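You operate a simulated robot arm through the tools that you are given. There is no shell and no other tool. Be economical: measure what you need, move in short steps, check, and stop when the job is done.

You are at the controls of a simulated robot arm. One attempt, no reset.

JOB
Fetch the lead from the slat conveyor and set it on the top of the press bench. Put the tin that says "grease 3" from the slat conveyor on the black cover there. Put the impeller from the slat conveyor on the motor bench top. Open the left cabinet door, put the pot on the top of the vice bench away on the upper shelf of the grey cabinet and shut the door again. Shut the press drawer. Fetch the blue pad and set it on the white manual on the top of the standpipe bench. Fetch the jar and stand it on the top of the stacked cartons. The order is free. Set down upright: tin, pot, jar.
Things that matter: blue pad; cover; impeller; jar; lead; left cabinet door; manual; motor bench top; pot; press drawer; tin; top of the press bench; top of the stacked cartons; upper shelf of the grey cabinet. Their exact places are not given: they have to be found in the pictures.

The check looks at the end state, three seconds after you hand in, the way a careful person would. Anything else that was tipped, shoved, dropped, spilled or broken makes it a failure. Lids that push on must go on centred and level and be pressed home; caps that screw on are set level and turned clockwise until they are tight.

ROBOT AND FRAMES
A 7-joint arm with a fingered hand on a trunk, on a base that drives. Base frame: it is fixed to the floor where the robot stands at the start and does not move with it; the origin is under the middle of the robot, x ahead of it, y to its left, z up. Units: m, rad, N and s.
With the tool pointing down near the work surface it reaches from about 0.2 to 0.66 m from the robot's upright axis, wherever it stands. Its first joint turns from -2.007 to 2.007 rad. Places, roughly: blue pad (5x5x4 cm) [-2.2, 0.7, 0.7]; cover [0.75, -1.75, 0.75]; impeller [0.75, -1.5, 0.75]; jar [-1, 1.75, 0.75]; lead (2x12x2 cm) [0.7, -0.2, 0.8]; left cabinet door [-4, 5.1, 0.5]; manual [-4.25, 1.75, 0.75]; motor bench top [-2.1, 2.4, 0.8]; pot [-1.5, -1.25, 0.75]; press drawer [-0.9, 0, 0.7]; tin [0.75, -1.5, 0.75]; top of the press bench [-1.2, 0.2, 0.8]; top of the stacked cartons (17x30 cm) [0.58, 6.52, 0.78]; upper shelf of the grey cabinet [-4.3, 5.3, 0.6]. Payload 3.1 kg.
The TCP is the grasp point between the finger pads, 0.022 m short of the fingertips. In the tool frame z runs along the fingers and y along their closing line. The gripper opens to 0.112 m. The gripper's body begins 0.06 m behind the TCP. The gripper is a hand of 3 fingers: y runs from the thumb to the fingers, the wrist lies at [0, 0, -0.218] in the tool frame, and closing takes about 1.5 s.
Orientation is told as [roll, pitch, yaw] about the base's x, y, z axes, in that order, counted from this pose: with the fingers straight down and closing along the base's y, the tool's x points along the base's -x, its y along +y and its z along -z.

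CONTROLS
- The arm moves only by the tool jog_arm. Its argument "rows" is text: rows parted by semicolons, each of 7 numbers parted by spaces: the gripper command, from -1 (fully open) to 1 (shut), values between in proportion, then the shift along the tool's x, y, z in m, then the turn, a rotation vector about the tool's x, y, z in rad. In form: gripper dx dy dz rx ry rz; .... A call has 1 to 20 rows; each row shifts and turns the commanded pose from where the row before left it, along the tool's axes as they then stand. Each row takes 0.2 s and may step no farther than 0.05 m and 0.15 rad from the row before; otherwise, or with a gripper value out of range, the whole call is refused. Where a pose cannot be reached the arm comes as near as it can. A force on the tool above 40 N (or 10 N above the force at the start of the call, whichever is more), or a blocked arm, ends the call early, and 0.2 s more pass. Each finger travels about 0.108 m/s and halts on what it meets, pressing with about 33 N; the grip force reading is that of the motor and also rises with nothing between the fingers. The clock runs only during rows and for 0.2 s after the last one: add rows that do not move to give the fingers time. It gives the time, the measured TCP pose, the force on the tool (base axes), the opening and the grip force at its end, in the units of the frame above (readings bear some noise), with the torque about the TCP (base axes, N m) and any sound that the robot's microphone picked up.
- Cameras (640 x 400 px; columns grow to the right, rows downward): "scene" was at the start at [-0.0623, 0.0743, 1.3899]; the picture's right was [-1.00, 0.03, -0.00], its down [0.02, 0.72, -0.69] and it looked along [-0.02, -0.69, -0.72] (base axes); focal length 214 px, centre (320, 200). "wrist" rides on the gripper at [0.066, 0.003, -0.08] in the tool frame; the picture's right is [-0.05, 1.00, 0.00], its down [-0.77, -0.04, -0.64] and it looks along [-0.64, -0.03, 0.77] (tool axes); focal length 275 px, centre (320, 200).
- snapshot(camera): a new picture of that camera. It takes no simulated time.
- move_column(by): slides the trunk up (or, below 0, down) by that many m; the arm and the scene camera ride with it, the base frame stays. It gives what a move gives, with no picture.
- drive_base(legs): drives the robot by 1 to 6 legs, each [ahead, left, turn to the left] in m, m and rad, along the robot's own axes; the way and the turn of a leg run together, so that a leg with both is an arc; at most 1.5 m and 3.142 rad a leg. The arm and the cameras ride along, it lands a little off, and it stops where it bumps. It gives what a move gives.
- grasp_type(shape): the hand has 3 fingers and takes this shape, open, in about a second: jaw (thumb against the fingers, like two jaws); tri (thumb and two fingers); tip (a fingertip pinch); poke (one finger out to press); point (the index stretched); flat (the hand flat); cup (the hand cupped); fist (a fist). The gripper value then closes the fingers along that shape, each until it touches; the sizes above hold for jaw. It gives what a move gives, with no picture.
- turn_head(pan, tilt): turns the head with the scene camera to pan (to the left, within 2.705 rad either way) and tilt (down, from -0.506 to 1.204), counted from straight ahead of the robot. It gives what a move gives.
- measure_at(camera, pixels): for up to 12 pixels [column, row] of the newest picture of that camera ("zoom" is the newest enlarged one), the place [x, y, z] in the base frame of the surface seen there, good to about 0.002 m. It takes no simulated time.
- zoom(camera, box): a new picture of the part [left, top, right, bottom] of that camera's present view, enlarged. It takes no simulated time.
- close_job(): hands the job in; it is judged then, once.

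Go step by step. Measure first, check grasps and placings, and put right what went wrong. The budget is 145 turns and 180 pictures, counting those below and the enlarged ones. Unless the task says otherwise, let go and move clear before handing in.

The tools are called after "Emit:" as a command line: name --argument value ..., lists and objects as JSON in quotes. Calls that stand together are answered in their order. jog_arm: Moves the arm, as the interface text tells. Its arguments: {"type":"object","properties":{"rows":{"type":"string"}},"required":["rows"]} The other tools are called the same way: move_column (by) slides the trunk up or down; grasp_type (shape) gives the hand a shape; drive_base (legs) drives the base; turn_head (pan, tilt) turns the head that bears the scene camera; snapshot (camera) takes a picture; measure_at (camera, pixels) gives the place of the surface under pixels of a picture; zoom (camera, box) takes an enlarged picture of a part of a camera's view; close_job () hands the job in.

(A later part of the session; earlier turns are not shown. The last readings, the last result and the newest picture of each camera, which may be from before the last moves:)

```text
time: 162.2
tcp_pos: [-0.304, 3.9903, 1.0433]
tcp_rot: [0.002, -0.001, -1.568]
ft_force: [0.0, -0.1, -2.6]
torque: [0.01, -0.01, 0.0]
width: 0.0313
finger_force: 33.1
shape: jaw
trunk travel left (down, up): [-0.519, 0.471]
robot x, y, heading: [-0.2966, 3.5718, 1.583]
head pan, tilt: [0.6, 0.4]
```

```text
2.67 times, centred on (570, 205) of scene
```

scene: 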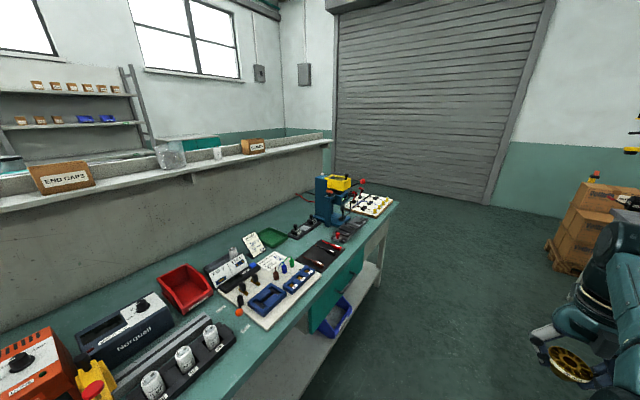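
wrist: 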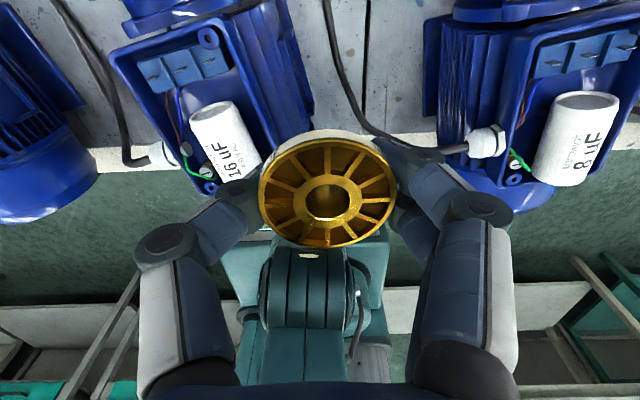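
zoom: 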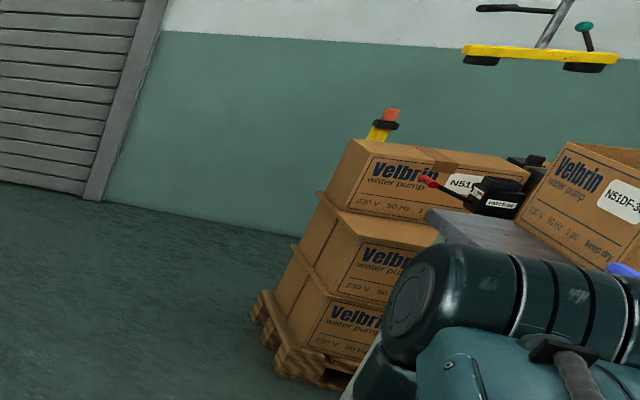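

The table ends at y 5.06 and the door wall is at y 7.7, so there's a passage. I'll drive to y≈5.85, turn left and look.

Emit:
drive_base --legs '[[1.3, 0, 0], [1.0, 0, 0], [0, 0, 1.56]]'

Emit:
turn_head --pan 0.5 --tilt 0.4

Emit:
snapshot --camera "scene"

Emit:
measure_at --camera "scene" --pixels '[[60, 100], [100, 200], [200, 250], [300, 250], [400, 220], [320, 150], [450, 300], [500, 200], [600, 250], [250, 150], [150, 150], [380, 160]]'

```text
time: 177.2
tcp_pos: [-0.7419, 5.8567, 1.0436]
tcp_rot: [0.003, 0.0, -0.008]
ft_force: [-0.4, 0.0, -1.9]
torque: [0.0, 0.0, 0.01]
width: 0.0308
finger_force: 32.8
shape: jaw
trunk travel left (down, up): [-0.519, 0.471]
robot x, y, heading: [-0.3197, 5.8564, 3.137]
head pan, tilt: [0.6, 0.4]
```

```text
time: 177.9
tcp_pos: [-0.7422, 5.8584, 1.0435]
tcp_rot: [0.002, 0.001, -0.01]
ft_force: [0.4, 0.1, -3.6]
torque: [-0.03, 0.0, 0.01]
width: 0.0309
finger_force: 32.7
shape: jaw
trunk travel left (down, up): [-0.519, 0.471]
robot x, y, heading: [-0.3256, 5.8546, 3.141]
head pan, tilt: [0.499, 0.4]
```

```text
112 pictures are left
```

scene: 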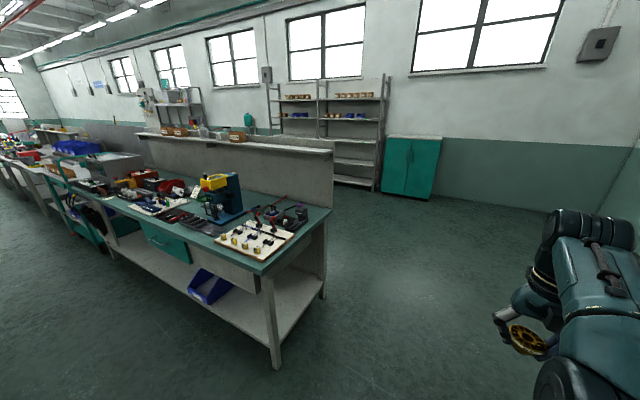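

```text
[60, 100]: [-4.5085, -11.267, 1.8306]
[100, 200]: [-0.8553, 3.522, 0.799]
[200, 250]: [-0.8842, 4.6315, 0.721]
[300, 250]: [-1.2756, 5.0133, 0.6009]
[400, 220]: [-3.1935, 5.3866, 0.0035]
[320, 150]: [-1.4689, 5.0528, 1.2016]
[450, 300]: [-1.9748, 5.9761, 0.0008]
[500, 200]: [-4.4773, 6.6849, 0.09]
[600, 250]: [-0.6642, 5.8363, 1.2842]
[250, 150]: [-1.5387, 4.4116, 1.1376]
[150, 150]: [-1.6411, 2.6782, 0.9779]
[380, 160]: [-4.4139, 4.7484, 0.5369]
```

The partition ends at y 5.05; the teal-doored cabinet is at (410,165). Driving to x≈-2.9 and looking down the second aisle.

Emit:
drive_base --legs '[[1.4, 0, 0], [1.2, 0, 0], [0, 0, 1.571]]'

Emit:
turn_head --pan 0.2 --tilt 0.35

Emit:
snapshot --camera "scene"

Emit:
turn_head --pan -1.0 --tilt 0.5

Emit:
snapshot --camera "scene"

```text
time: 194.5
tcp_pos: [-2.9437, 5.4423, 1.0448]
tcp_rot: [0.002, 0.0, 1.572]
ft_force: [-0.6, 0.6, -2.7]
torque: [-0.01, 0.03, 0.0]
width: 0.0302
finger_force: 32.9
shape: jaw
trunk travel left (down, up): [-0.519, 0.471]
robot x, y, heading: [-2.9454, 5.8605, -1.565]
head pan, tilt: [0.499, 0.4]
```

```text
time: 195.3
tcp_pos: [-2.9436, 5.4421, 1.0438]
tcp_rot: [0.001, 0.001, 1.572]
ft_force: [0.3, 0.4, -2.7]
torque: [0.02, 0.02, -0.01]
width: 0.0303
finger_force: 33.0
shape: jaw
trunk travel left (down, up): [-0.519, 0.471]
robot x, y, heading: [-2.9456, 5.8624, -1.566]
head pan, tilt: [0.201, 0.351]
```

```text
111 pictures are left
```

scene: 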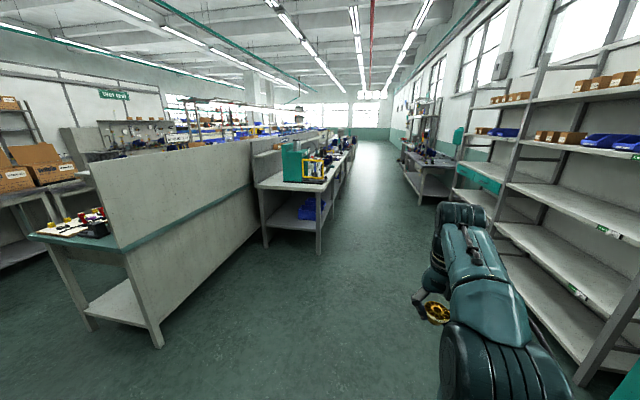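

```text
time: 196.7
tcp_pos: [-2.9438, 5.4398, 1.0446]
tcp_rot: [0.002, -0.001, 1.572]
ft_force: [0.1, 0.2, -3.4]
torque: [0.02, 0.01, -0.02]
width: 0.0302
finger_force: 33.0
shape: jaw
trunk travel left (down, up): [-0.519, 0.471]
robot x, y, heading: [-2.9445, 5.8597, -1.566]
head pan, tilt: [-1.0, 0.499]
```

```text
110 pictures are left
```

scene: 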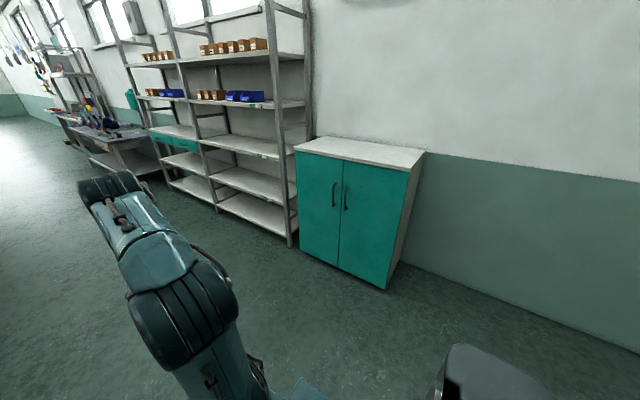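

The cabinet stands at (350,215) here with two doors. Now down the aisle to the motor bench on the left.

Emit:
measure_at --camera "scene" --pixels '[[296, 150], [405, 170], [341, 160], [334, 195], [345, 195], [300, 245], [386, 287], [340, 265], [420, 152], [320, 138]]'

Emit:
drive_base --legs '[[1.4, 0, 0], [1.4, 0, 0]]'

Emit:
turn_head --pan 0.9 --tilt 0.6

Emit:
snapshot --camera "scene"

Emit:
turn_head --pan -0.9 --tilt 0.5

Emit:
snapshot --camera "scene"

```text
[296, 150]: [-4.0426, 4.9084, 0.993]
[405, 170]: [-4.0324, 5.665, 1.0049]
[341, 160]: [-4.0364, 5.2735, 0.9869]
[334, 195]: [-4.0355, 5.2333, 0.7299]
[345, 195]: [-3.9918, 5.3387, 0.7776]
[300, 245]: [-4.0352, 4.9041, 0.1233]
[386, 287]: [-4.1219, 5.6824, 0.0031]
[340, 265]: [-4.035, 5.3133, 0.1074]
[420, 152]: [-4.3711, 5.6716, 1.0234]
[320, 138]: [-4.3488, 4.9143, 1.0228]
```

```text
time: 210.3
tcp_pos: [-2.9554, 2.6183, 1.0434]
tcp_rot: [0.002, -0.001, 1.557]
ft_force: [0.5, -0.1, -2.5]
torque: [0.01, -0.02, 0.03]
width: 0.0302
finger_force: 33.6
shape: jaw
trunk travel left (down, up): [-0.519, 0.471]
robot x, y, heading: [-2.9503, 3.0398, -1.576]
head pan, tilt: [-1.0, 0.499]
```

```text
time: 212.2
tcp_pos: [-2.9551, 2.6185, 1.0448]
tcp_rot: [0.001, -0.001, 1.557]
ft_force: [-0.2, -0.1, -3.3]
torque: [0.01, -0.02, 0.02]
width: 0.0303
finger_force: 32.8
shape: jaw
trunk travel left (down, up): [-0.519, 0.471]
robot x, y, heading: [-2.9509, 3.0382, -1.578]
head pan, tilt: [0.901, 0.6]
```

```text
109 pictures are left
```

scene: 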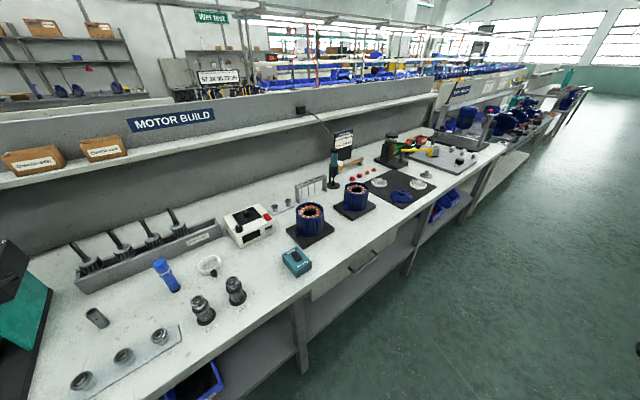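

```text
time: 214.0
tcp_pos: [-2.9542, 2.6181, 1.0449]
tcp_rot: [0.001, 0.0, 1.557]
ft_force: [-0.3, 0.6, -2.4]
torque: [0.02, 0.02, 0.01]
width: 0.03
finger_force: 33.4
shape: jaw
trunk travel left (down, up): [-0.519, 0.471]
robot x, y, heading: [-2.9516, 3.0353, -1.582]
head pan, tilt: [-0.901, 0.499]
```

```text
108 pictures are left
```

scene: 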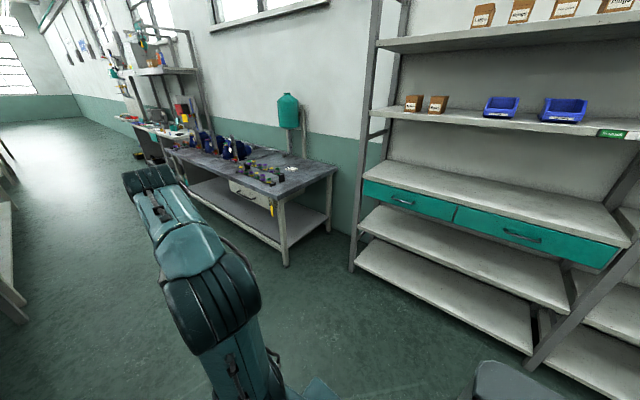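

The "MOTOR BUILD" bench is on the left. Measuring its edge and the free areas.

Emit:
turn_head --pan 0.9 --tilt 0.7

Emit:
snapshot --camera "scene"

Emit:
measure_at --camera "scene" --pixels '[[250, 290], [345, 230], [130, 240], [260, 235], [296, 240], [235, 260], [205, 280], [130, 325], [95, 290], [150, 285], [480, 130], [340, 190]]'

```text
time: 215.8
tcp_pos: [-2.9538, 2.6189, 1.0448]
tcp_rot: [0.001, -0.001, 1.558]
ft_force: [-0.3, 0.3, -3.9]
torque: [0.01, -0.03, -0.01]
width: 0.0299
finger_force: 32.7
shape: jaw
trunk travel left (down, up): [-0.519, 0.471]
robot x, y, heading: [-2.9484, 3.0423, -1.575]
head pan, tilt: [0.901, 0.7]
```

```text
107 pictures are left
```

scene: 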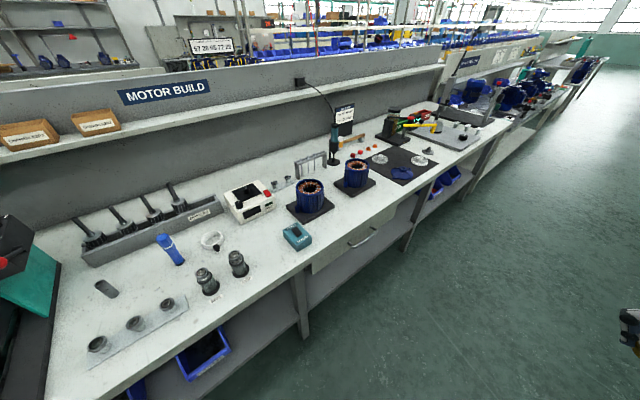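

```text
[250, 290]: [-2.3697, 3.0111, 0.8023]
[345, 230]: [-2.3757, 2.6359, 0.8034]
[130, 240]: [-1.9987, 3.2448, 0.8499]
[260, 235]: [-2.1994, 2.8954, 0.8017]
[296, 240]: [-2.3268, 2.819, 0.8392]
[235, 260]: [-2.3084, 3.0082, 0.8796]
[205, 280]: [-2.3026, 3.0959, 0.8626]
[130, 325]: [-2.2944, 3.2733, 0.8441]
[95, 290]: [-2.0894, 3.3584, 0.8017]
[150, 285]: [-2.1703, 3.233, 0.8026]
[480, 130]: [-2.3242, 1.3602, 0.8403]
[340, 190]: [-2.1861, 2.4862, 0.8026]
```

A good free spot is around pixel (260,235) = (-2.20,2.895), z 0.802. Turning to face the bench and lining up.

Emit:
drive_base --legs '[[0, 0, 1.575], [0.18, -0.13, 0]]'

Emit:
turn_head --pan 0.3 --tilt 0.9

Emit:
snapshot --camera "scene"

Emit:
snapshot --camera "wrist"

```text
time: 221.3
tcp_pos: [-2.3523, 2.9024, 1.0433]
tcp_rot: [0.001, -0.003, 3.129]
ft_force: [0.3, -0.3, -3.5]
torque: [-0.03, 0.03, 0.03]
width: 0.0293
finger_force: 32.3
shape: jaw
trunk travel left (down, up): [-0.519, 0.471]
robot x, y, heading: [-2.7752, 2.9062, -0.008]
head pan, tilt: [0.901, 0.7]
```

```text
time: 222.3
tcp_pos: [-2.3538, 2.9029, 1.0434]
tcp_rot: [0.001, -0.001, 3.127]
ft_force: [0.5, -0.5, -3.8]
torque: [0.04, 0.04, 0.01]
width: 0.0289
finger_force: 32.9
shape: jaw
trunk travel left (down, up): [-0.519, 0.471]
robot x, y, heading: [-2.7695, 2.9043, -0.002]
head pan, tilt: [0.3, 0.901]
```

```text
106 pictures are left
```

scene: 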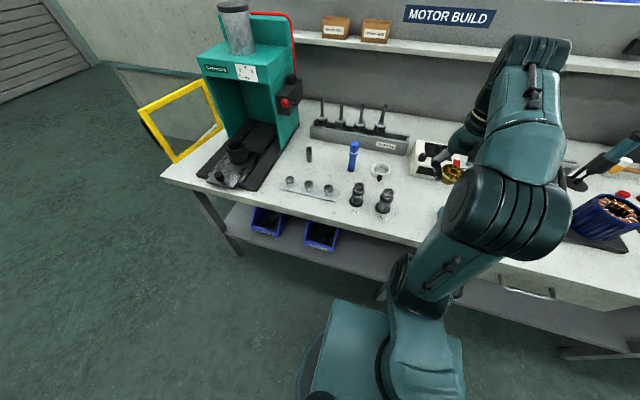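

```text
105 pictures are left
```

wrist: 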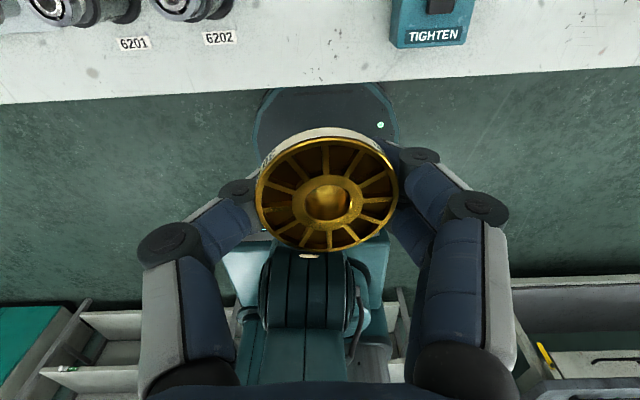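

The spot straight ahead between "6202" and "TIGHTEN" is clear. Grip width is creeping down (0.029), so I'll place promptly: advance to x -2.215 and descend.

Emit:
jog_arm --rows "1 0.045 0 0.02 0 0 0;1 0.045 0 0.03 0 0 0;1 0.045 0 0.03 0 0 0;1 0 0 0.04 0 0 0;1 0 0 0.04 0 0 0;1 0 0 0.03 0 0 0;1 0 0 0 0 0 0"

Emit:
snapshot --camera "wrist"

Emit:
zoom --camera "scene" --box '[340, 120, 500, 220]'

```text
refused: row 2 steps farther than a row can; nothing moved
```

```text
104 pictures are left
```

wrist: 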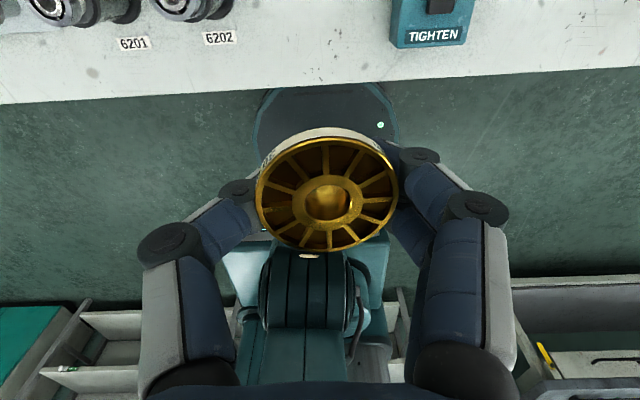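

```text
4.00 times, centred on (420, 170) of scene
```

zoom: 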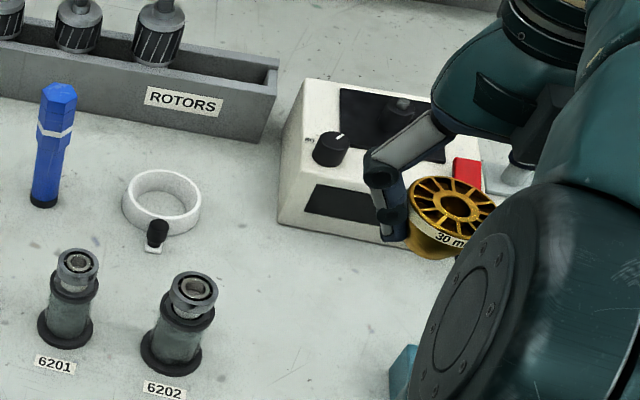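

A row was over the limit. First measuring the white box behind the spot.

Emit:
measure_at --camera "zoom" --pixels '[[280, 225], [370, 240], [310, 85], [285, 190], [250, 260], [300, 280], [165, 235]]'

Emit:
jog_arm --rows "1 0.04 0 0.02 0 0 0;1 0.04 0 0.02 0 0 0;1 0.04 0 0.02 0 0 0;1 0 0 0.04 0 0 0;1 0 0 0.04 0 0 0;1 0 0 0.03 0 0 0;1 0 0 0 0 0 0"

Emit:
snapshot --camera "wrist"

```text
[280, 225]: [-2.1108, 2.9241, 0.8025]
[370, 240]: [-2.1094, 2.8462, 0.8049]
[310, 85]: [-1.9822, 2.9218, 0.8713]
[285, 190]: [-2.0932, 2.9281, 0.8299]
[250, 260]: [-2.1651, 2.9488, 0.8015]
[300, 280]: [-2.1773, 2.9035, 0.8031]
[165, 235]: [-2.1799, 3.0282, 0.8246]
```

```text
time: 223.9
tcp_pos: [-2.2325, 2.9008, 0.8748]
tcp_rot: [0.0, -0.001, 3.13]
ft_force: [0.6, -0.3, -2.1]
torque: [-0.03, 0.01, 0.0]
width: 0.029
finger_force: 32.6
shape: jaw
trunk travel left (down, up): [-0.519, 0.471]
robot x, y, heading: [-2.7718, 2.9078, -0.005]
head pan, tilt: [0.3, 0.901]
```

```text
102 pictures are left
```

wrist: 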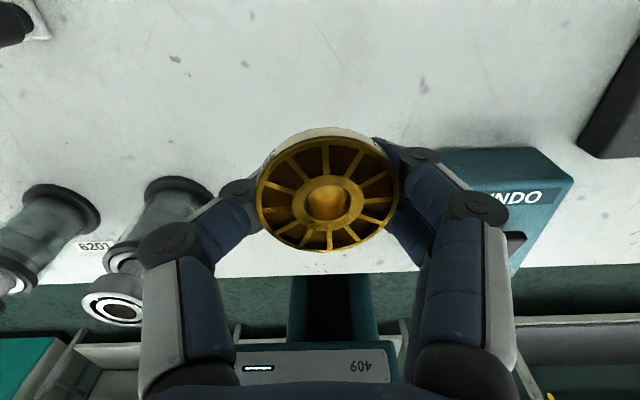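

Shifting 3 cm further in and 1 cm left of the teal box, then lowering to just above the top.

Emit:
jog_arm --rows "1 0.03 -0.012 0 0 0 0;1 0 0 0.025 0 0 0;1 0 0 0.012 0 0 0;1 0 0 0 0 0 0"

Emit:
jog_arm --rows "1 0 0 0.004 0 0 0;1 0 0 0.003 0 0 0;1 0 0 0 0 0 0"

Emit:
zoom --camera "scene" --box '[380, 120, 540, 220]'

Emit:
snapshot --camera "wrist"

```text
time: 224.9
tcp_pos: [-2.2025, 2.9112, 0.835]
tcp_rot: [0.0, 0.0, 3.13]
ft_force: [-0.4, 0.2, -3.4]
torque: [0.0, 0.02, 0.01]
width: 0.0287
finger_force: 32.9
shape: jaw
trunk travel left (down, up): [-0.519, 0.471]
robot x, y, heading: [-2.7741, 2.908, -0.009]
head pan, tilt: [0.3, 0.901]
```

```text
time: 225.7
tcp_pos: [-2.2021, 2.9124, 0.8292]
tcp_rot: [0.002, -0.002, 3.128]
ft_force: [0.0, 0.1, -2.7]
torque: [0.0, 0.03, 0.01]
width: 0.0286
finger_force: 32.9
shape: jaw
trunk travel left (down, up): [-0.519, 0.471]
robot x, y, heading: [-2.7726, 2.9077, -0.006]
head pan, tilt: [0.3, 0.901]
```

```text
4.00 times, centred on (460, 170) of scene
```

zoom: 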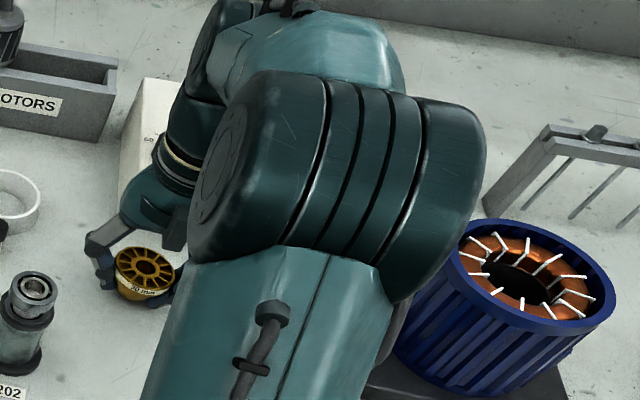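

```text
100 pictures are left
```

wrist: 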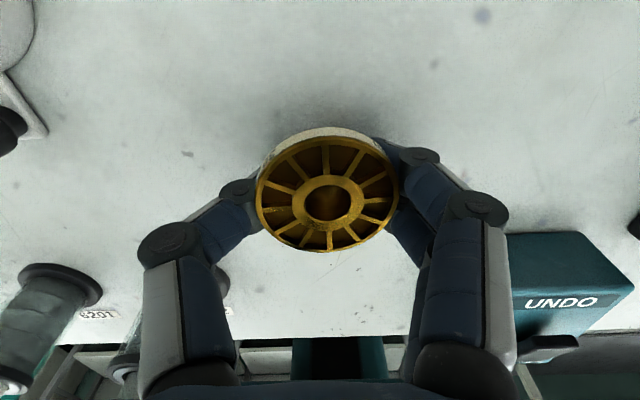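

Measuring the impeller rim height to know how far to lower.

Emit:
measure_at --camera "wrist" --pixels '[[330, 145], [262, 200], [396, 200], [325, 247], [325, 182]]'

Emit:
jog_arm --rows "1 0 0 0.002 0 0 0;1 0 0 0 0 0 0"

```text
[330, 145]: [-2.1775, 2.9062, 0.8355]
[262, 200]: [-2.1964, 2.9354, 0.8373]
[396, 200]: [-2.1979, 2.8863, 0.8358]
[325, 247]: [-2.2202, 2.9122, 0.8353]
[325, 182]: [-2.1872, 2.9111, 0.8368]
```

```text
time: 226.3
tcp_pos: [-2.2025, 2.9127, 0.8274]
tcp_rot: [0.001, -0.001, 3.13]
ft_force: [0.0, 0.4, -3.2]
torque: [0.0, -0.01, -0.03]
width: 0.0288
finger_force: 33.2
shape: jaw
trunk travel left (down, up): [-0.519, 0.471]
robot x, y, heading: [-2.7741, 2.9053, -0.002]
head pan, tilt: [0.3, 0.901]
```

The rim is level (0.835–0.837) and within a millimetre or so of seated. Lowering 1.5 mm, releasing and rising.

Emit:
jog_arm --rows "1 0 0 0.0015 0 0 0;1 0 0 0 0 0 0;0.4 0 0 0 0 0 0;0.1 0 0 0 0 0 0;-0.2 0 0 0 0 0 0;-0.35 0 0 0 0 0 0;-0.35 0 0 -0.03 0 0 0;-0.35 0 0 -0.04 0 0 0;-0.35 0 0 -0.04 0 0 0;-0.35 -0.03 0 -0.04 0 0 0;-0.35 -0.03 0 -0.04 0 0 0;-0.35 -0.03 0 -0.03 0 0 0;-0.35 -0.03 0 0 0 0 0;-0.35 0 0 0 0 0 0"

Emit:
snapshot --camera "wrist"

Emit:
zoom --camera "scene" --box '[340, 120, 500, 220]'

```text
time: 229.3
tcp_pos: [-2.3245, 2.9146, 1.0463]
tcp_rot: [0.002, -0.002, 3.128]
ft_force: [0.4, 0.2, -1.1]
torque: [-0.01, 0.04, 0.02]
width: 0.0752
finger_force: 0.0
shape: jaw
trunk travel left (down, up): [-0.519, 0.471]
robot x, y, heading: [-2.7701, 2.906, -0.009]
head pan, tilt: [0.3, 0.901]
```

```text
99 pictures are left
```

wrist: 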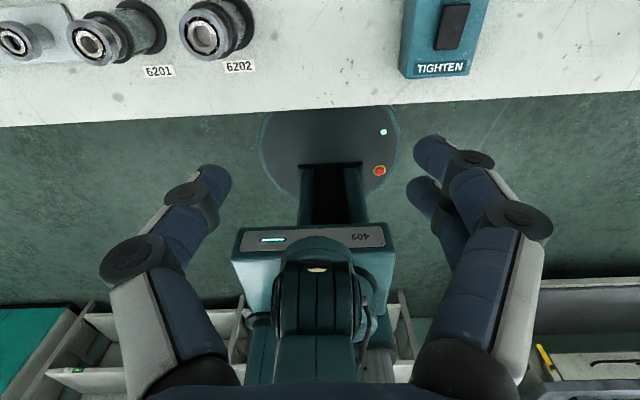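

```text
4.00 times, centred on (420, 170) of scene
```

zoom: 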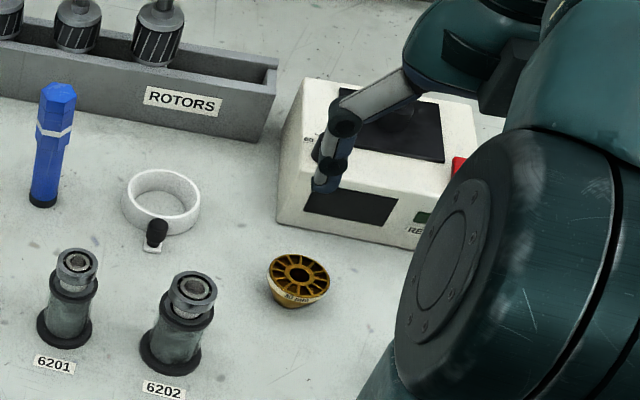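

The impeller rests on the motor bench. Next, the blue pad near (-2.2,0.7,0.7): backing off a bit and sidestepping down the aisle.

Emit:
drive_base --legs '[[-0.22, 0, 0], [0, -1.05, 0], [0, -1.05, 0]]'

Emit:
turn_head --pan 0.35 --tilt 0.7

Emit:
snapshot --camera "scene"

Emit:
turn_head --pan -0.5 --tilt 0.7

Emit:
snapshot --camera "scene"

```text
time: 241.0
tcp_pos: [-2.5799, 0.831, 1.0466]
tcp_rot: [0.002, 0.0, 3.12]
ft_force: [0.3, 0.5, 0.0]
torque: [0.03, 0.04, -0.01]
width: 0.075
finger_force: 0.1
shape: jaw
trunk travel left (down, up): [-0.519, 0.471]
robot x, y, heading: [-3.0243, 0.8263, -0.015]
head pan, tilt: [0.3, 0.901]
```

```text
time: 241.7
tcp_pos: [-2.5794, 0.832, 1.0458]
tcp_rot: [0.001, 0.001, 3.122]
ft_force: [0.1, 0.1, -0.7]
torque: [-0.03, 0.0, 0.0]
width: 0.0751
finger_force: 0.1
shape: jaw
trunk travel left (down, up): [-0.519, 0.471]
robot x, y, heading: [-3.0292, 0.825, -0.013]
head pan, tilt: [0.351, 0.7]
```

```text
97 pictures are left
```

scene: 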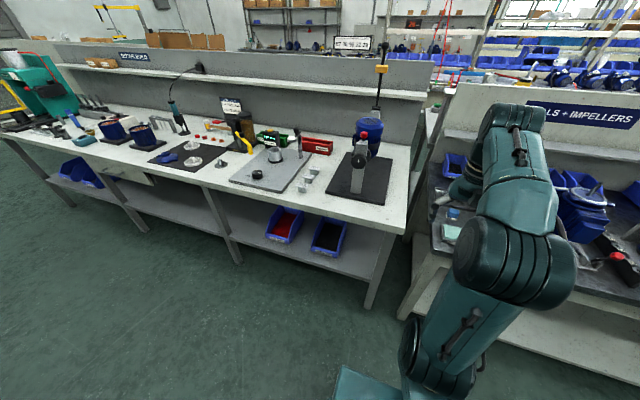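

```text
time: 242.9
tcp_pos: [-2.5793, 0.8315, 1.0464]
tcp_rot: [0.002, -0.001, 3.121]
ft_force: [-0.8, 0.8, 0.3]
torque: [0.0, -0.02, -0.01]
width: 0.0755
finger_force: 0.1
shape: jaw
trunk travel left (down, up): [-0.519, 0.471]
robot x, y, heading: [-3.0287, 0.8243, -0.017]
head pan, tilt: [-0.499, 0.7]
```

```text
96 pictures are left
```

scene: 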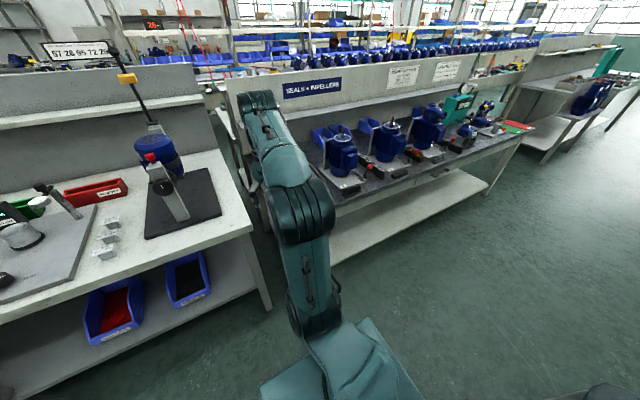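

Something blue sits at (453,212) in the first view, next to the seal bench's corner. Zooming with the head turned back.

Emit:
turn_head --pan 0.2 --tilt 0.7

Emit:
zoom --camera "scene" --box '[340, 140, 500, 240]'

Emit:
snapshot --camera "wrist"

```text
time: 243.9
tcp_pos: [-2.5789, 0.8316, 1.0469]
tcp_rot: [0.0, 0.001, 3.121]
ft_force: [-0.1, 0.1, 0.8]
torque: [-0.01, -0.01, 0.02]
width: 0.075
finger_force: 0.1
shape: jaw
trunk travel left (down, up): [-0.519, 0.471]
robot x, y, heading: [-3.0278, 0.8231, -0.019]
head pan, tilt: [0.201, 0.7]
```

```text
4.00 times, centred on (420, 190) of scene
```

zoom: 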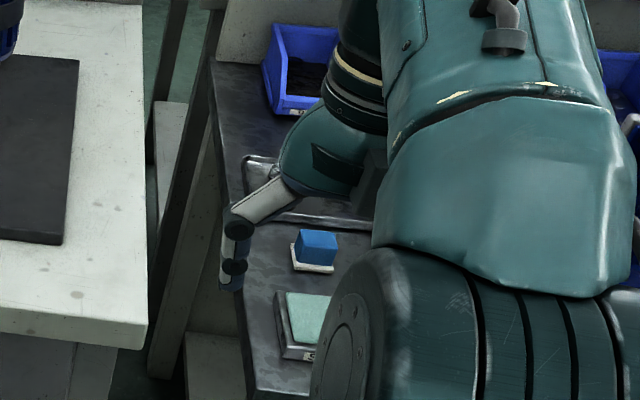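

```text
94 pictures are left
```

wrist: 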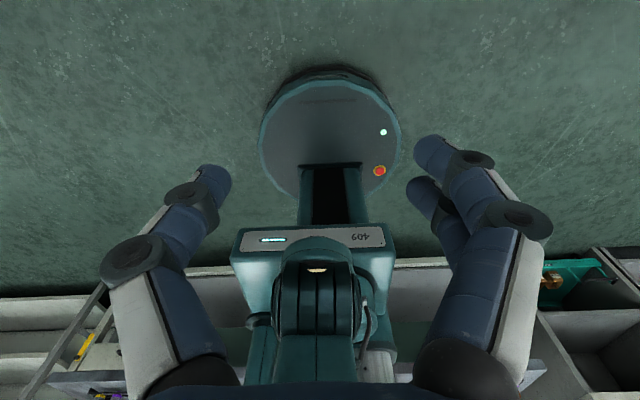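

The blue pad is the block at zoom (317,245) on a small white base. Measuring it and its neighbours.

Emit:
measure_at --camera "zoom" --pixels '[[317, 235], [300, 235], [335, 237], [317, 255], [300, 265], [315, 268], [305, 232], [310, 315], [230, 240], [300, 350], [260, 250], [300, 200]]'

Emit:
zoom --camera "scene" --box '[390, 180, 450, 220]'

```text
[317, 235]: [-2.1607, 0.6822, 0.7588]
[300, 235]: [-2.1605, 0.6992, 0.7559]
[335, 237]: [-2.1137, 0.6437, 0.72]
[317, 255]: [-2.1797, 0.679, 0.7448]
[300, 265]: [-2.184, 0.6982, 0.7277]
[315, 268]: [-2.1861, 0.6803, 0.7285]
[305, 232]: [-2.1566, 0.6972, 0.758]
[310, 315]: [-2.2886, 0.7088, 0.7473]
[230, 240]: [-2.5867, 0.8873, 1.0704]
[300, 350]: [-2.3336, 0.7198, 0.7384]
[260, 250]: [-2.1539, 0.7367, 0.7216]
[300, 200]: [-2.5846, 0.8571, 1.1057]
```

```text
10.00 times, centred on (420, 200) of scene
```

zoom: 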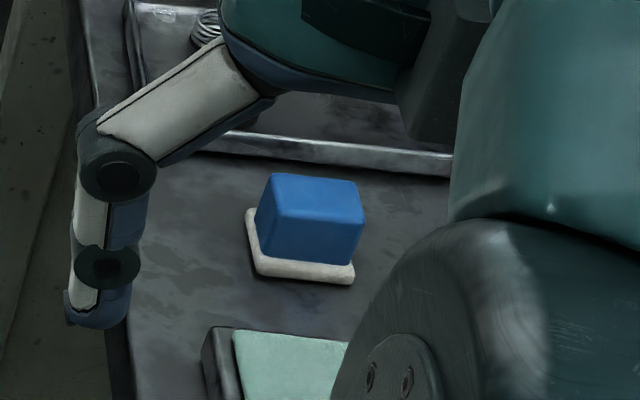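

The pad (blue block with white sole) is around (-2.165,0.68), bench top 0.72, pad top 0.758. Driving closer and viewing it with the wrist camera.

Emit:
drive_base --legs '[[0.3, -0.14, 0.017]]'

Emit:
jog_arm --rows "-0.35 0.04 0 0.03 0 0 0;-0.35 0.04 0 0.03 0 0 0;-0.35 0.03 0 0.03 0 0 0;-0.35 0 0 0.03 0 0 0;-0.35 0 0 0 0 0 0"

Emit:
snapshot --camera "wrist"

```text
time: 246.1
tcp_pos: [-2.2775, 0.7004, 1.0452]
tcp_rot: [0.001, -0.001, -3.14]
ft_force: [-0.1, -0.2, 0.1]
torque: [-0.03, 0.01, 0.0]
width: 0.0754
finger_force: 0.0
shape: jaw
trunk travel left (down, up): [-0.519, 0.471]
robot x, y, heading: [-2.7272, 0.682, 0.008]
head pan, tilt: [0.201, 0.7]
```

```text
time: 247.3
tcp_pos: [-2.1672, 0.7013, 0.9256]
tcp_rot: [0.003, 0.0, -3.141]
ft_force: [-0.4, 0.4, 0.3]
torque: [0.0, -0.01, 0.02]
width: 0.0749
finger_force: 0.1
shape: jaw
trunk travel left (down, up): [-0.519, 0.471]
robot x, y, heading: [-2.7243, 0.6838, 0.009]
head pan, tilt: [0.201, 0.7]
```

```text
92 pictures are left
```

wrist: 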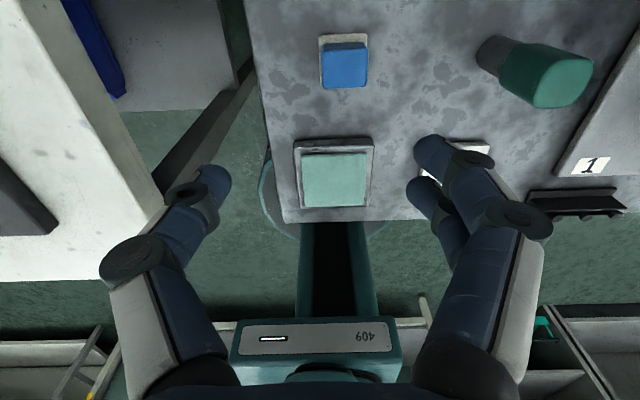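

The pad is at (345,62). Measuring its top corners and the green item.

Emit:
measure_at --camera "wrist" --pixels '[[325, 50], [365, 48], [325, 82], [365, 84], [345, 65], [322, 38], [367, 38], [510, 60], [490, 45], [345, 100], [280, 60]]'

```text
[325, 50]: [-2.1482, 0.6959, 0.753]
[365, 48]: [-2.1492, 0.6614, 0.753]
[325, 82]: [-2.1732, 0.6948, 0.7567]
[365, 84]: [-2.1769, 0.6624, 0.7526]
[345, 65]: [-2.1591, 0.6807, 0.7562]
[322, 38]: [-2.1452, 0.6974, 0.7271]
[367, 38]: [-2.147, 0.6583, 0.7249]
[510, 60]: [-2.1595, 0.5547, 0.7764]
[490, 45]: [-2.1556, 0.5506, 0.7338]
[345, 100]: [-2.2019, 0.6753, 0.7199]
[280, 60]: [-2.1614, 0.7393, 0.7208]
```

Pad centre (-2.162,0.679), top 0.757. Descending to z 0.752 (tips above the sole) and gripping.

Emit:
jog_arm --rows "-0.35 0.005 0.022 0.03 0 0 0;-0.35 0 0 0.04 0 0 0;-0.35 0 0 0.04 0 0 0;-0.35 0 0 0.035 0 0 0;-0.35 0 0 0.0285 0 0 0;-0.35 0 0 0 0 0 0;0.1 0 0 0 0 0 0;0.5 0 0 0 0 0 0;1 0 0 0 0 0 0;1 0 0 0 0 0 0;1 0 0 0 0 0 0;1 0 0 0 0 0 0"

Emit:
jog_arm --rows "1 0 0 -0.03 0 0 0;1 0 0 -0.04 0 0 0;1 0 0 -0.05 0 0 0;1 0 0 -0.05 0 0 0;1 -0.02 0 -0.04 0 0 0;1 -0.04 0 -0.03 0 0 0;1 -0.04 0 -0.03 0 0 0;1 0 0 0 0 0 0"

Emit:
snapshot --camera "wrist"

```text
time: 249.9
tcp_pos: [-2.1605, 0.6775, 0.7502]
tcp_rot: [0.0, 0.0, -3.14]
ft_force: [-1.0, -0.1, -0.1]
torque: [0.0, -0.02, -0.02]
width: 0.0333
finger_force: 33.1
shape: jaw
trunk travel left (down, up): [-0.519, 0.471]
robot x, y, heading: [-2.7246, 0.6862, 0.008]
head pan, tilt: [0.201, 0.7]
```

```text
time: 251.7
tcp_pos: [-2.2621, 0.6811, 1.0237]
tcp_rot: [0.0, -0.004, -3.14]
ft_force: [0.6, 0.1, 0.1]
torque: [0.0, -0.04, -0.02]
width: 0.0332
finger_force: 33.1
shape: jaw
trunk travel left (down, up): [-0.519, 0.471]
robot x, y, heading: [-2.7252, 0.6833, 0.007]
head pan, tilt: [0.201, 0.7]
```

```text
91 pictures are left
```

wrist: 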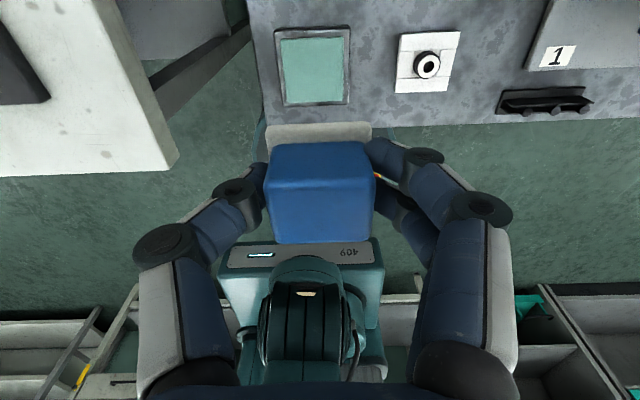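

The pad is held, sole included (bottom ≈ TCP − 0.030). Now driving over to the standpipe bench on the other side of the aisle.

Emit:
drive_base --legs '[[-0.4, 0, 0], [0, 0, 1.563], [1.07, 0, 0], [0, 0, 1.571], [0.2, 0, 0]]'

Emit:
turn_head --pan 0.2 --tilt 0.7

Emit:
snapshot --camera "scene"

```text
time: 268.1
tcp_pos: [-3.7726, 1.7937, 1.0253]
tcp_rot: [0.002, -0.001, -0.048]
ft_force: [-0.8, 0.3, -0.6]
torque: [-0.01, 0.01, 0.03]
width: 0.0336
finger_force: 32.7
shape: jaw
trunk travel left (down, up): [-0.519, 0.471]
robot x, y, heading: [-3.3088, 1.7684, 3.1]
head pan, tilt: [0.201, 0.7]
```

```text
time: 268.7
tcp_pos: [-3.7728, 1.7948, 1.0249]
tcp_rot: [0.003, 0.0, -0.049]
ft_force: [0.3, -0.9, -0.6]
torque: [0.0, 0.01, -0.01]
width: 0.0332
finger_force: 33.0
shape: jaw
trunk travel left (down, up): [-0.519, 0.471]
robot x, y, heading: [-3.3099, 1.765, 3.1]
head pan, tilt: [0.201, 0.7]
```

```text
90 pictures are left
```

scene: 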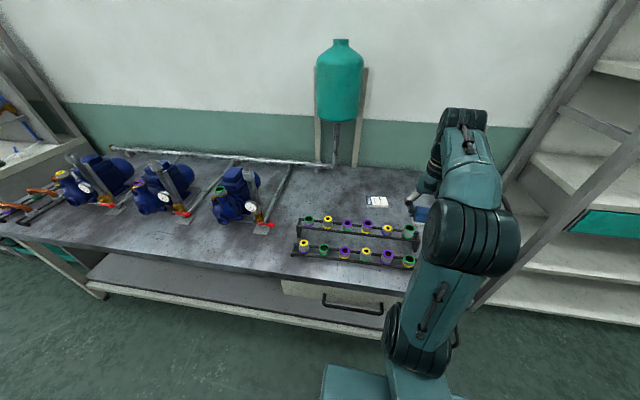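

A white booklet is at (377,202) behind the coloured racks. Enlarging and measuring.

Emit:
zoom --camera "scene" --box '[290, 175, 450, 275]'

Emit:
measure_at --camera "zoom" --pixels '[[305, 85], [393, 80], [388, 130], [308, 125], [350, 105], [330, 175], [500, 235], [40, 180], [460, 350], [500, 260], [490, 200], [430, 120]]'

```text
4.00 times, centred on (370, 225) of scene
```

zoom: 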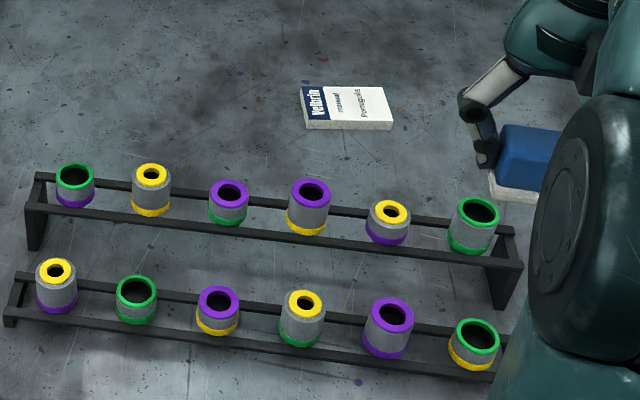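

```text
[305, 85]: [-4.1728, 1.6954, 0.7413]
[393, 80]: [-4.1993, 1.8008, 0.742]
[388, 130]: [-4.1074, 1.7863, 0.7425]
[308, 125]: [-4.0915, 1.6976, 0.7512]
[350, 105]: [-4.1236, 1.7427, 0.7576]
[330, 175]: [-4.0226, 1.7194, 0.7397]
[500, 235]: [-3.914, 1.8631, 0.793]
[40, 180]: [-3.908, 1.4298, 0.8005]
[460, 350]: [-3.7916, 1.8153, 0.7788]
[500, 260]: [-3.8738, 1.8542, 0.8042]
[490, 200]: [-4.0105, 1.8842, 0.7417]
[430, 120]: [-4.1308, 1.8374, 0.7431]
```

Manual centre ≈(-4.13,1.745), top ≈0.757, bench 0.741. Checking the manual's corners and the bench/shelf edges for standing room.

Emit:
measure_at --camera "zoom" --pixels '[[304, 89], [384, 88], [391, 120], [308, 121], [345, 118], [320, 100]]'

Emit:
measure_at --camera "scene" --pixels '[[270, 278], [200, 260], [200, 305], [250, 315], [350, 308], [345, 297], [386, 370], [300, 262]]'

```text
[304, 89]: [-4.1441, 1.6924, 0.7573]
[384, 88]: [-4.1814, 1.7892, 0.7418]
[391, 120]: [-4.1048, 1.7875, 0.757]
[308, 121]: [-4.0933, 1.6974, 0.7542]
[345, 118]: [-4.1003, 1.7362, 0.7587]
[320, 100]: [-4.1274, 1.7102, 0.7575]
```

```text
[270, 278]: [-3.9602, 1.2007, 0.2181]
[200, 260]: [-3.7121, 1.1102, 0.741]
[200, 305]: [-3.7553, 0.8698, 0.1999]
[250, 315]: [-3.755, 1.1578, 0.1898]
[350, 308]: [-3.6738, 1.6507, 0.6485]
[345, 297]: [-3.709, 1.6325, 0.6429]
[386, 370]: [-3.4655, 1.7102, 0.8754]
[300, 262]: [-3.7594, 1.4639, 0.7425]
```

Shelf front is at x -3.755, so the base can go to about x -3.50. Driving in 0.19 m while straightening, then extending over the racks.

Emit:
drive_base --legs '[[0.185, 0, 0.041]]'

Emit:
jog_arm --rows "1 0.035 -0.008 0.01 0 0 0;1 0.035 -0.008 0.015 0 0 0;1 0.03 -0.008 0.03 0 0 0;1 0.02 0 0.035 0 0 0;1 0.015 0 0.035 0 0 0;1 0 0 0 0 0 0"

Emit:
snapshot --camera "wrist"

Emit:
snapshot --camera "scene"

```text
time: 270.3
tcp_pos: [-3.9504, 1.7808, 1.0249]
tcp_rot: [0.002, -0.001, -0.01]
ft_force: [-0.4, 0.1, 0.6]
torque: [0.0, 0.04, -0.03]
width: 0.0331
finger_force: 32.7
shape: jaw
trunk travel left (down, up): [-0.519, 0.471]
robot x, y, heading: [-3.4889, 1.7703, 3.14]
head pan, tilt: [0.201, 0.7]
stopped in leg 1: the robot was blocked; the commanded pose is now the measured one
```

```text
time: 271.7
tcp_pos: [-4.0865, 1.7589, 0.8974]
tcp_rot: [0.002, -0.001, -0.01]
ft_force: [-0.3, 0.6, -1.2]
torque: [-0.03, 0.03, 0.01]
width: 0.033
finger_force: 33.1
shape: jaw
trunk travel left (down, up): [-0.519, 0.471]
robot x, y, heading: [-3.4886, 1.7726, 3.135]
head pan, tilt: [0.201, 0.7]
```

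```text
88 pictures are left
```

wrist: 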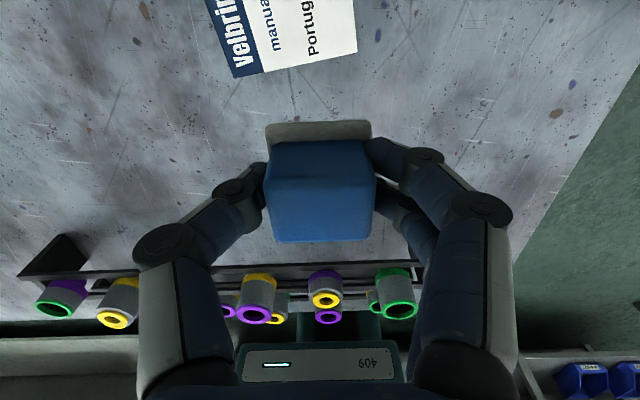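

```text
87 pictures are left
```

scene: 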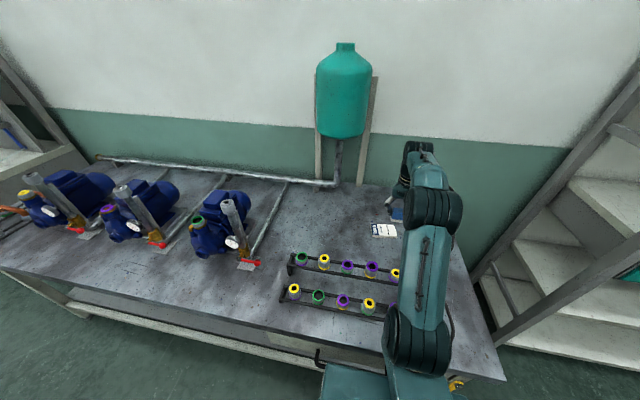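

The base was stopped at x -3.489 (probably touching the drawer handle), nothing seems displaced. Measuring the manual in the wrist picture.

Emit:
measure_at --camera "wrist" --pixels '[[236, 75], [354, 50], [210, 8], [350, 5], [290, 40], [300, 10], [150, 200]]'

Emit:
zoom --camera "scene" --box '[340, 190, 440, 260]'

Emit:
measure_at --camera "zoom" --pixels '[[210, 220], [320, 220], [205, 290], [385, 300], [300, 250]]'

```text
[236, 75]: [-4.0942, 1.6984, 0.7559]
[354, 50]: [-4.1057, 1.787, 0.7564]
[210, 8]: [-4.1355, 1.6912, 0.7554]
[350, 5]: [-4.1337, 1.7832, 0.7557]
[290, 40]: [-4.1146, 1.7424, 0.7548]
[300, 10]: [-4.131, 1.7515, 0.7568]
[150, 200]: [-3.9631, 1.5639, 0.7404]
```

```text
5.71 times, centred on (390, 225) of scene
```

zoom: 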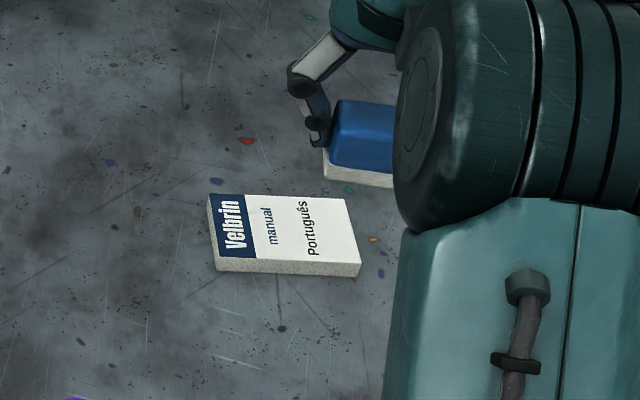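

```text
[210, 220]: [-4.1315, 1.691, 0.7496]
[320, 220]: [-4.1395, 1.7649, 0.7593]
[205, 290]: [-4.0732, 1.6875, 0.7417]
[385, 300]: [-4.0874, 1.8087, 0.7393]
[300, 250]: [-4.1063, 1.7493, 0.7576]
```

Emit:
measure_at --camera "zoom" --pixels '[[214, 197], [344, 201], [335, 200], [275, 230]]'

```text
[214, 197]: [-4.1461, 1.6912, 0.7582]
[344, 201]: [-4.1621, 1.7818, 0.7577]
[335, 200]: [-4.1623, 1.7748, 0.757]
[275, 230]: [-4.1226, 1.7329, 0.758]
```

Manual centre (-4.127,1.740), 9×5.5 cm, turned about +0.13 rad. Measuring the pad in hand to know its offset.

Emit:
measure_at --camera "wrist" --pixels '[[268, 126], [368, 124], [320, 130], [320, 150], [320, 180], [320, 225], [320, 238]]'

```text
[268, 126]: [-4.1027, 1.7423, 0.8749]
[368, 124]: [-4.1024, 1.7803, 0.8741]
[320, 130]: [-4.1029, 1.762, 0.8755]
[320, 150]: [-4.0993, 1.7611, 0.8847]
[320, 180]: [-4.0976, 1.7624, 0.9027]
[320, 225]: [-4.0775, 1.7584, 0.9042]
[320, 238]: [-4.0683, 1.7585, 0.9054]
```

Pad offset is small. Moving to TCP (-4.130,1.738), rotating 0.13 rad to match the manual, and lowering to just above it.

Emit:
jog_arm --rows "1 0 0 0.03 0 0 -0.065;1 0.022 -0.011 0.02 0 0 0;1 0.022 -0.009 0.02 0 0 0;1 0 0 0.02 0 0 -0.065;1 0 0 0.012 0 0 0;1 0 0 0 0 0 0"

Emit:
snapshot --camera "wrist"

Emit:
zoom --camera "scene" --box '[340, 190, 440, 260]'

```text
time: 273.1
tcp_pos: [-4.1308, 1.7366, 0.7974]
tcp_rot: [0.001, -0.002, 0.117]
ft_force: [0.5, 0.5, -0.5]
torque: [0.01, 0.01, -0.01]
width: 0.0334
finger_force: 32.8
shape: jaw
trunk travel left (down, up): [-0.519, 0.471]
robot x, y, heading: [-3.4886, 1.7691, 3.137]
head pan, tilt: [0.201, 0.7]
```

```text
85 pictures are left
```

wrist: 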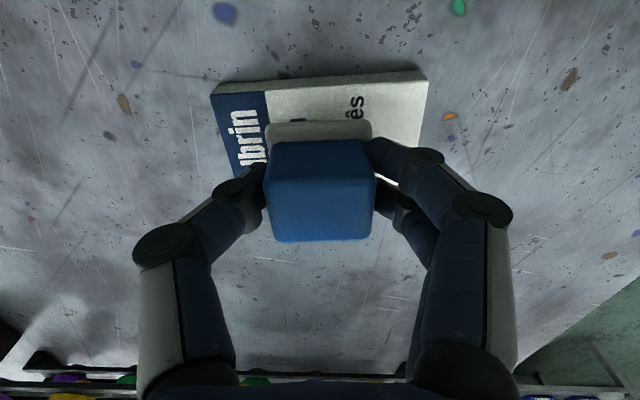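

```text
5.71 times, centred on (390, 225) of scene
```

zoom: 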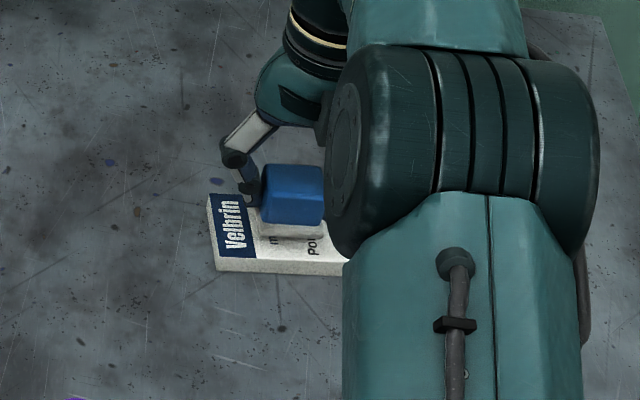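

Well placed over the manual. Lowering the last centimetre until contact.

Emit:
jog_arm --rows "1 0 0 0.005 0 0 0;1 0 0 0.003 0 0 0;1 0 0 0.0015 0 0 0;1 0 0 0 0 0 0"

Emit:
jog_arm --rows "1 0 0 0.0015 0 0 0;1 0 0 0 0 0 0"

```text
time: 274.1
tcp_pos: [-4.1289, 1.736, 0.788]
tcp_rot: [0.002, -0.002, 0.12]
ft_force: [0.6, -0.4, -0.6]
torque: [0.03, -0.01, 0.01]
width: 0.0335
finger_force: 33.1
shape: jaw
trunk travel left (down, up): [-0.519, 0.471]
robot x, y, heading: [-3.4893, 1.7704, 3.142]
head pan, tilt: [0.201, 0.7]
```

```text
time: 274.7
tcp_pos: [-4.129, 1.7369, 0.7856]
tcp_rot: [0.002, -0.003, 0.12]
ft_force: [-0.1, -0.9, 0.1]
torque: [0.02, -0.02, 0.0]
width: 0.0332
finger_force: 32.9
shape: jaw
trunk travel left (down, up): [-0.519, 0.471]
robot x, y, heading: [-3.4854, 1.7704, 3.138]
head pan, tilt: [0.201, 0.7]
```

Emit:
jog_arm --rows "1 0 0 0.0015 0 0 0;1 0 0 0 0 0 0"

Emit:
snapshot --camera "wrist"

Emit:
measure_at --camera "wrist" --pixels '[[320, 130], [320, 100], [240, 130], [320, 150], [320, 200]]'

```text
time: 275.3
tcp_pos: [-4.129, 1.7366, 0.7846]
tcp_rot: [0.003, -0.003, 0.118]
ft_force: [-1.1, 0.8, 1.1]
torque: [0.01, 0.0, 0.01]
width: 0.0336
finger_force: 32.7
shape: jaw
trunk travel left (down, up): [-0.519, 0.471]
robot x, y, heading: [-3.4894, 1.7722, 3.136]
head pan, tilt: [0.201, 0.7]
```

```text
83 pictures are left
```

wrist: 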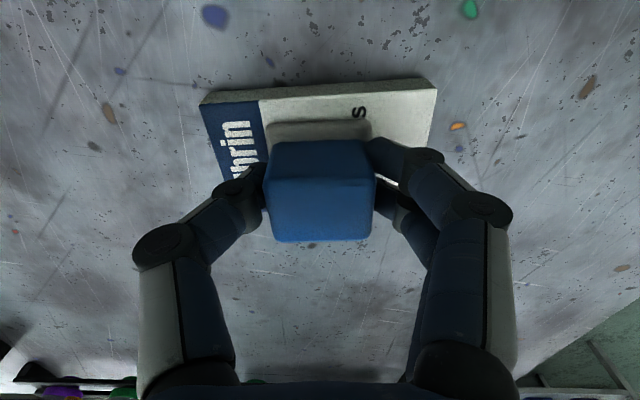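

```text
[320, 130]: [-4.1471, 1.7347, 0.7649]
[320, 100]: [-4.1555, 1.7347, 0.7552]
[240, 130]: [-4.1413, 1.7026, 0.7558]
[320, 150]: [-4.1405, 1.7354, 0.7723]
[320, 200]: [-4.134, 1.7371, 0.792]
```

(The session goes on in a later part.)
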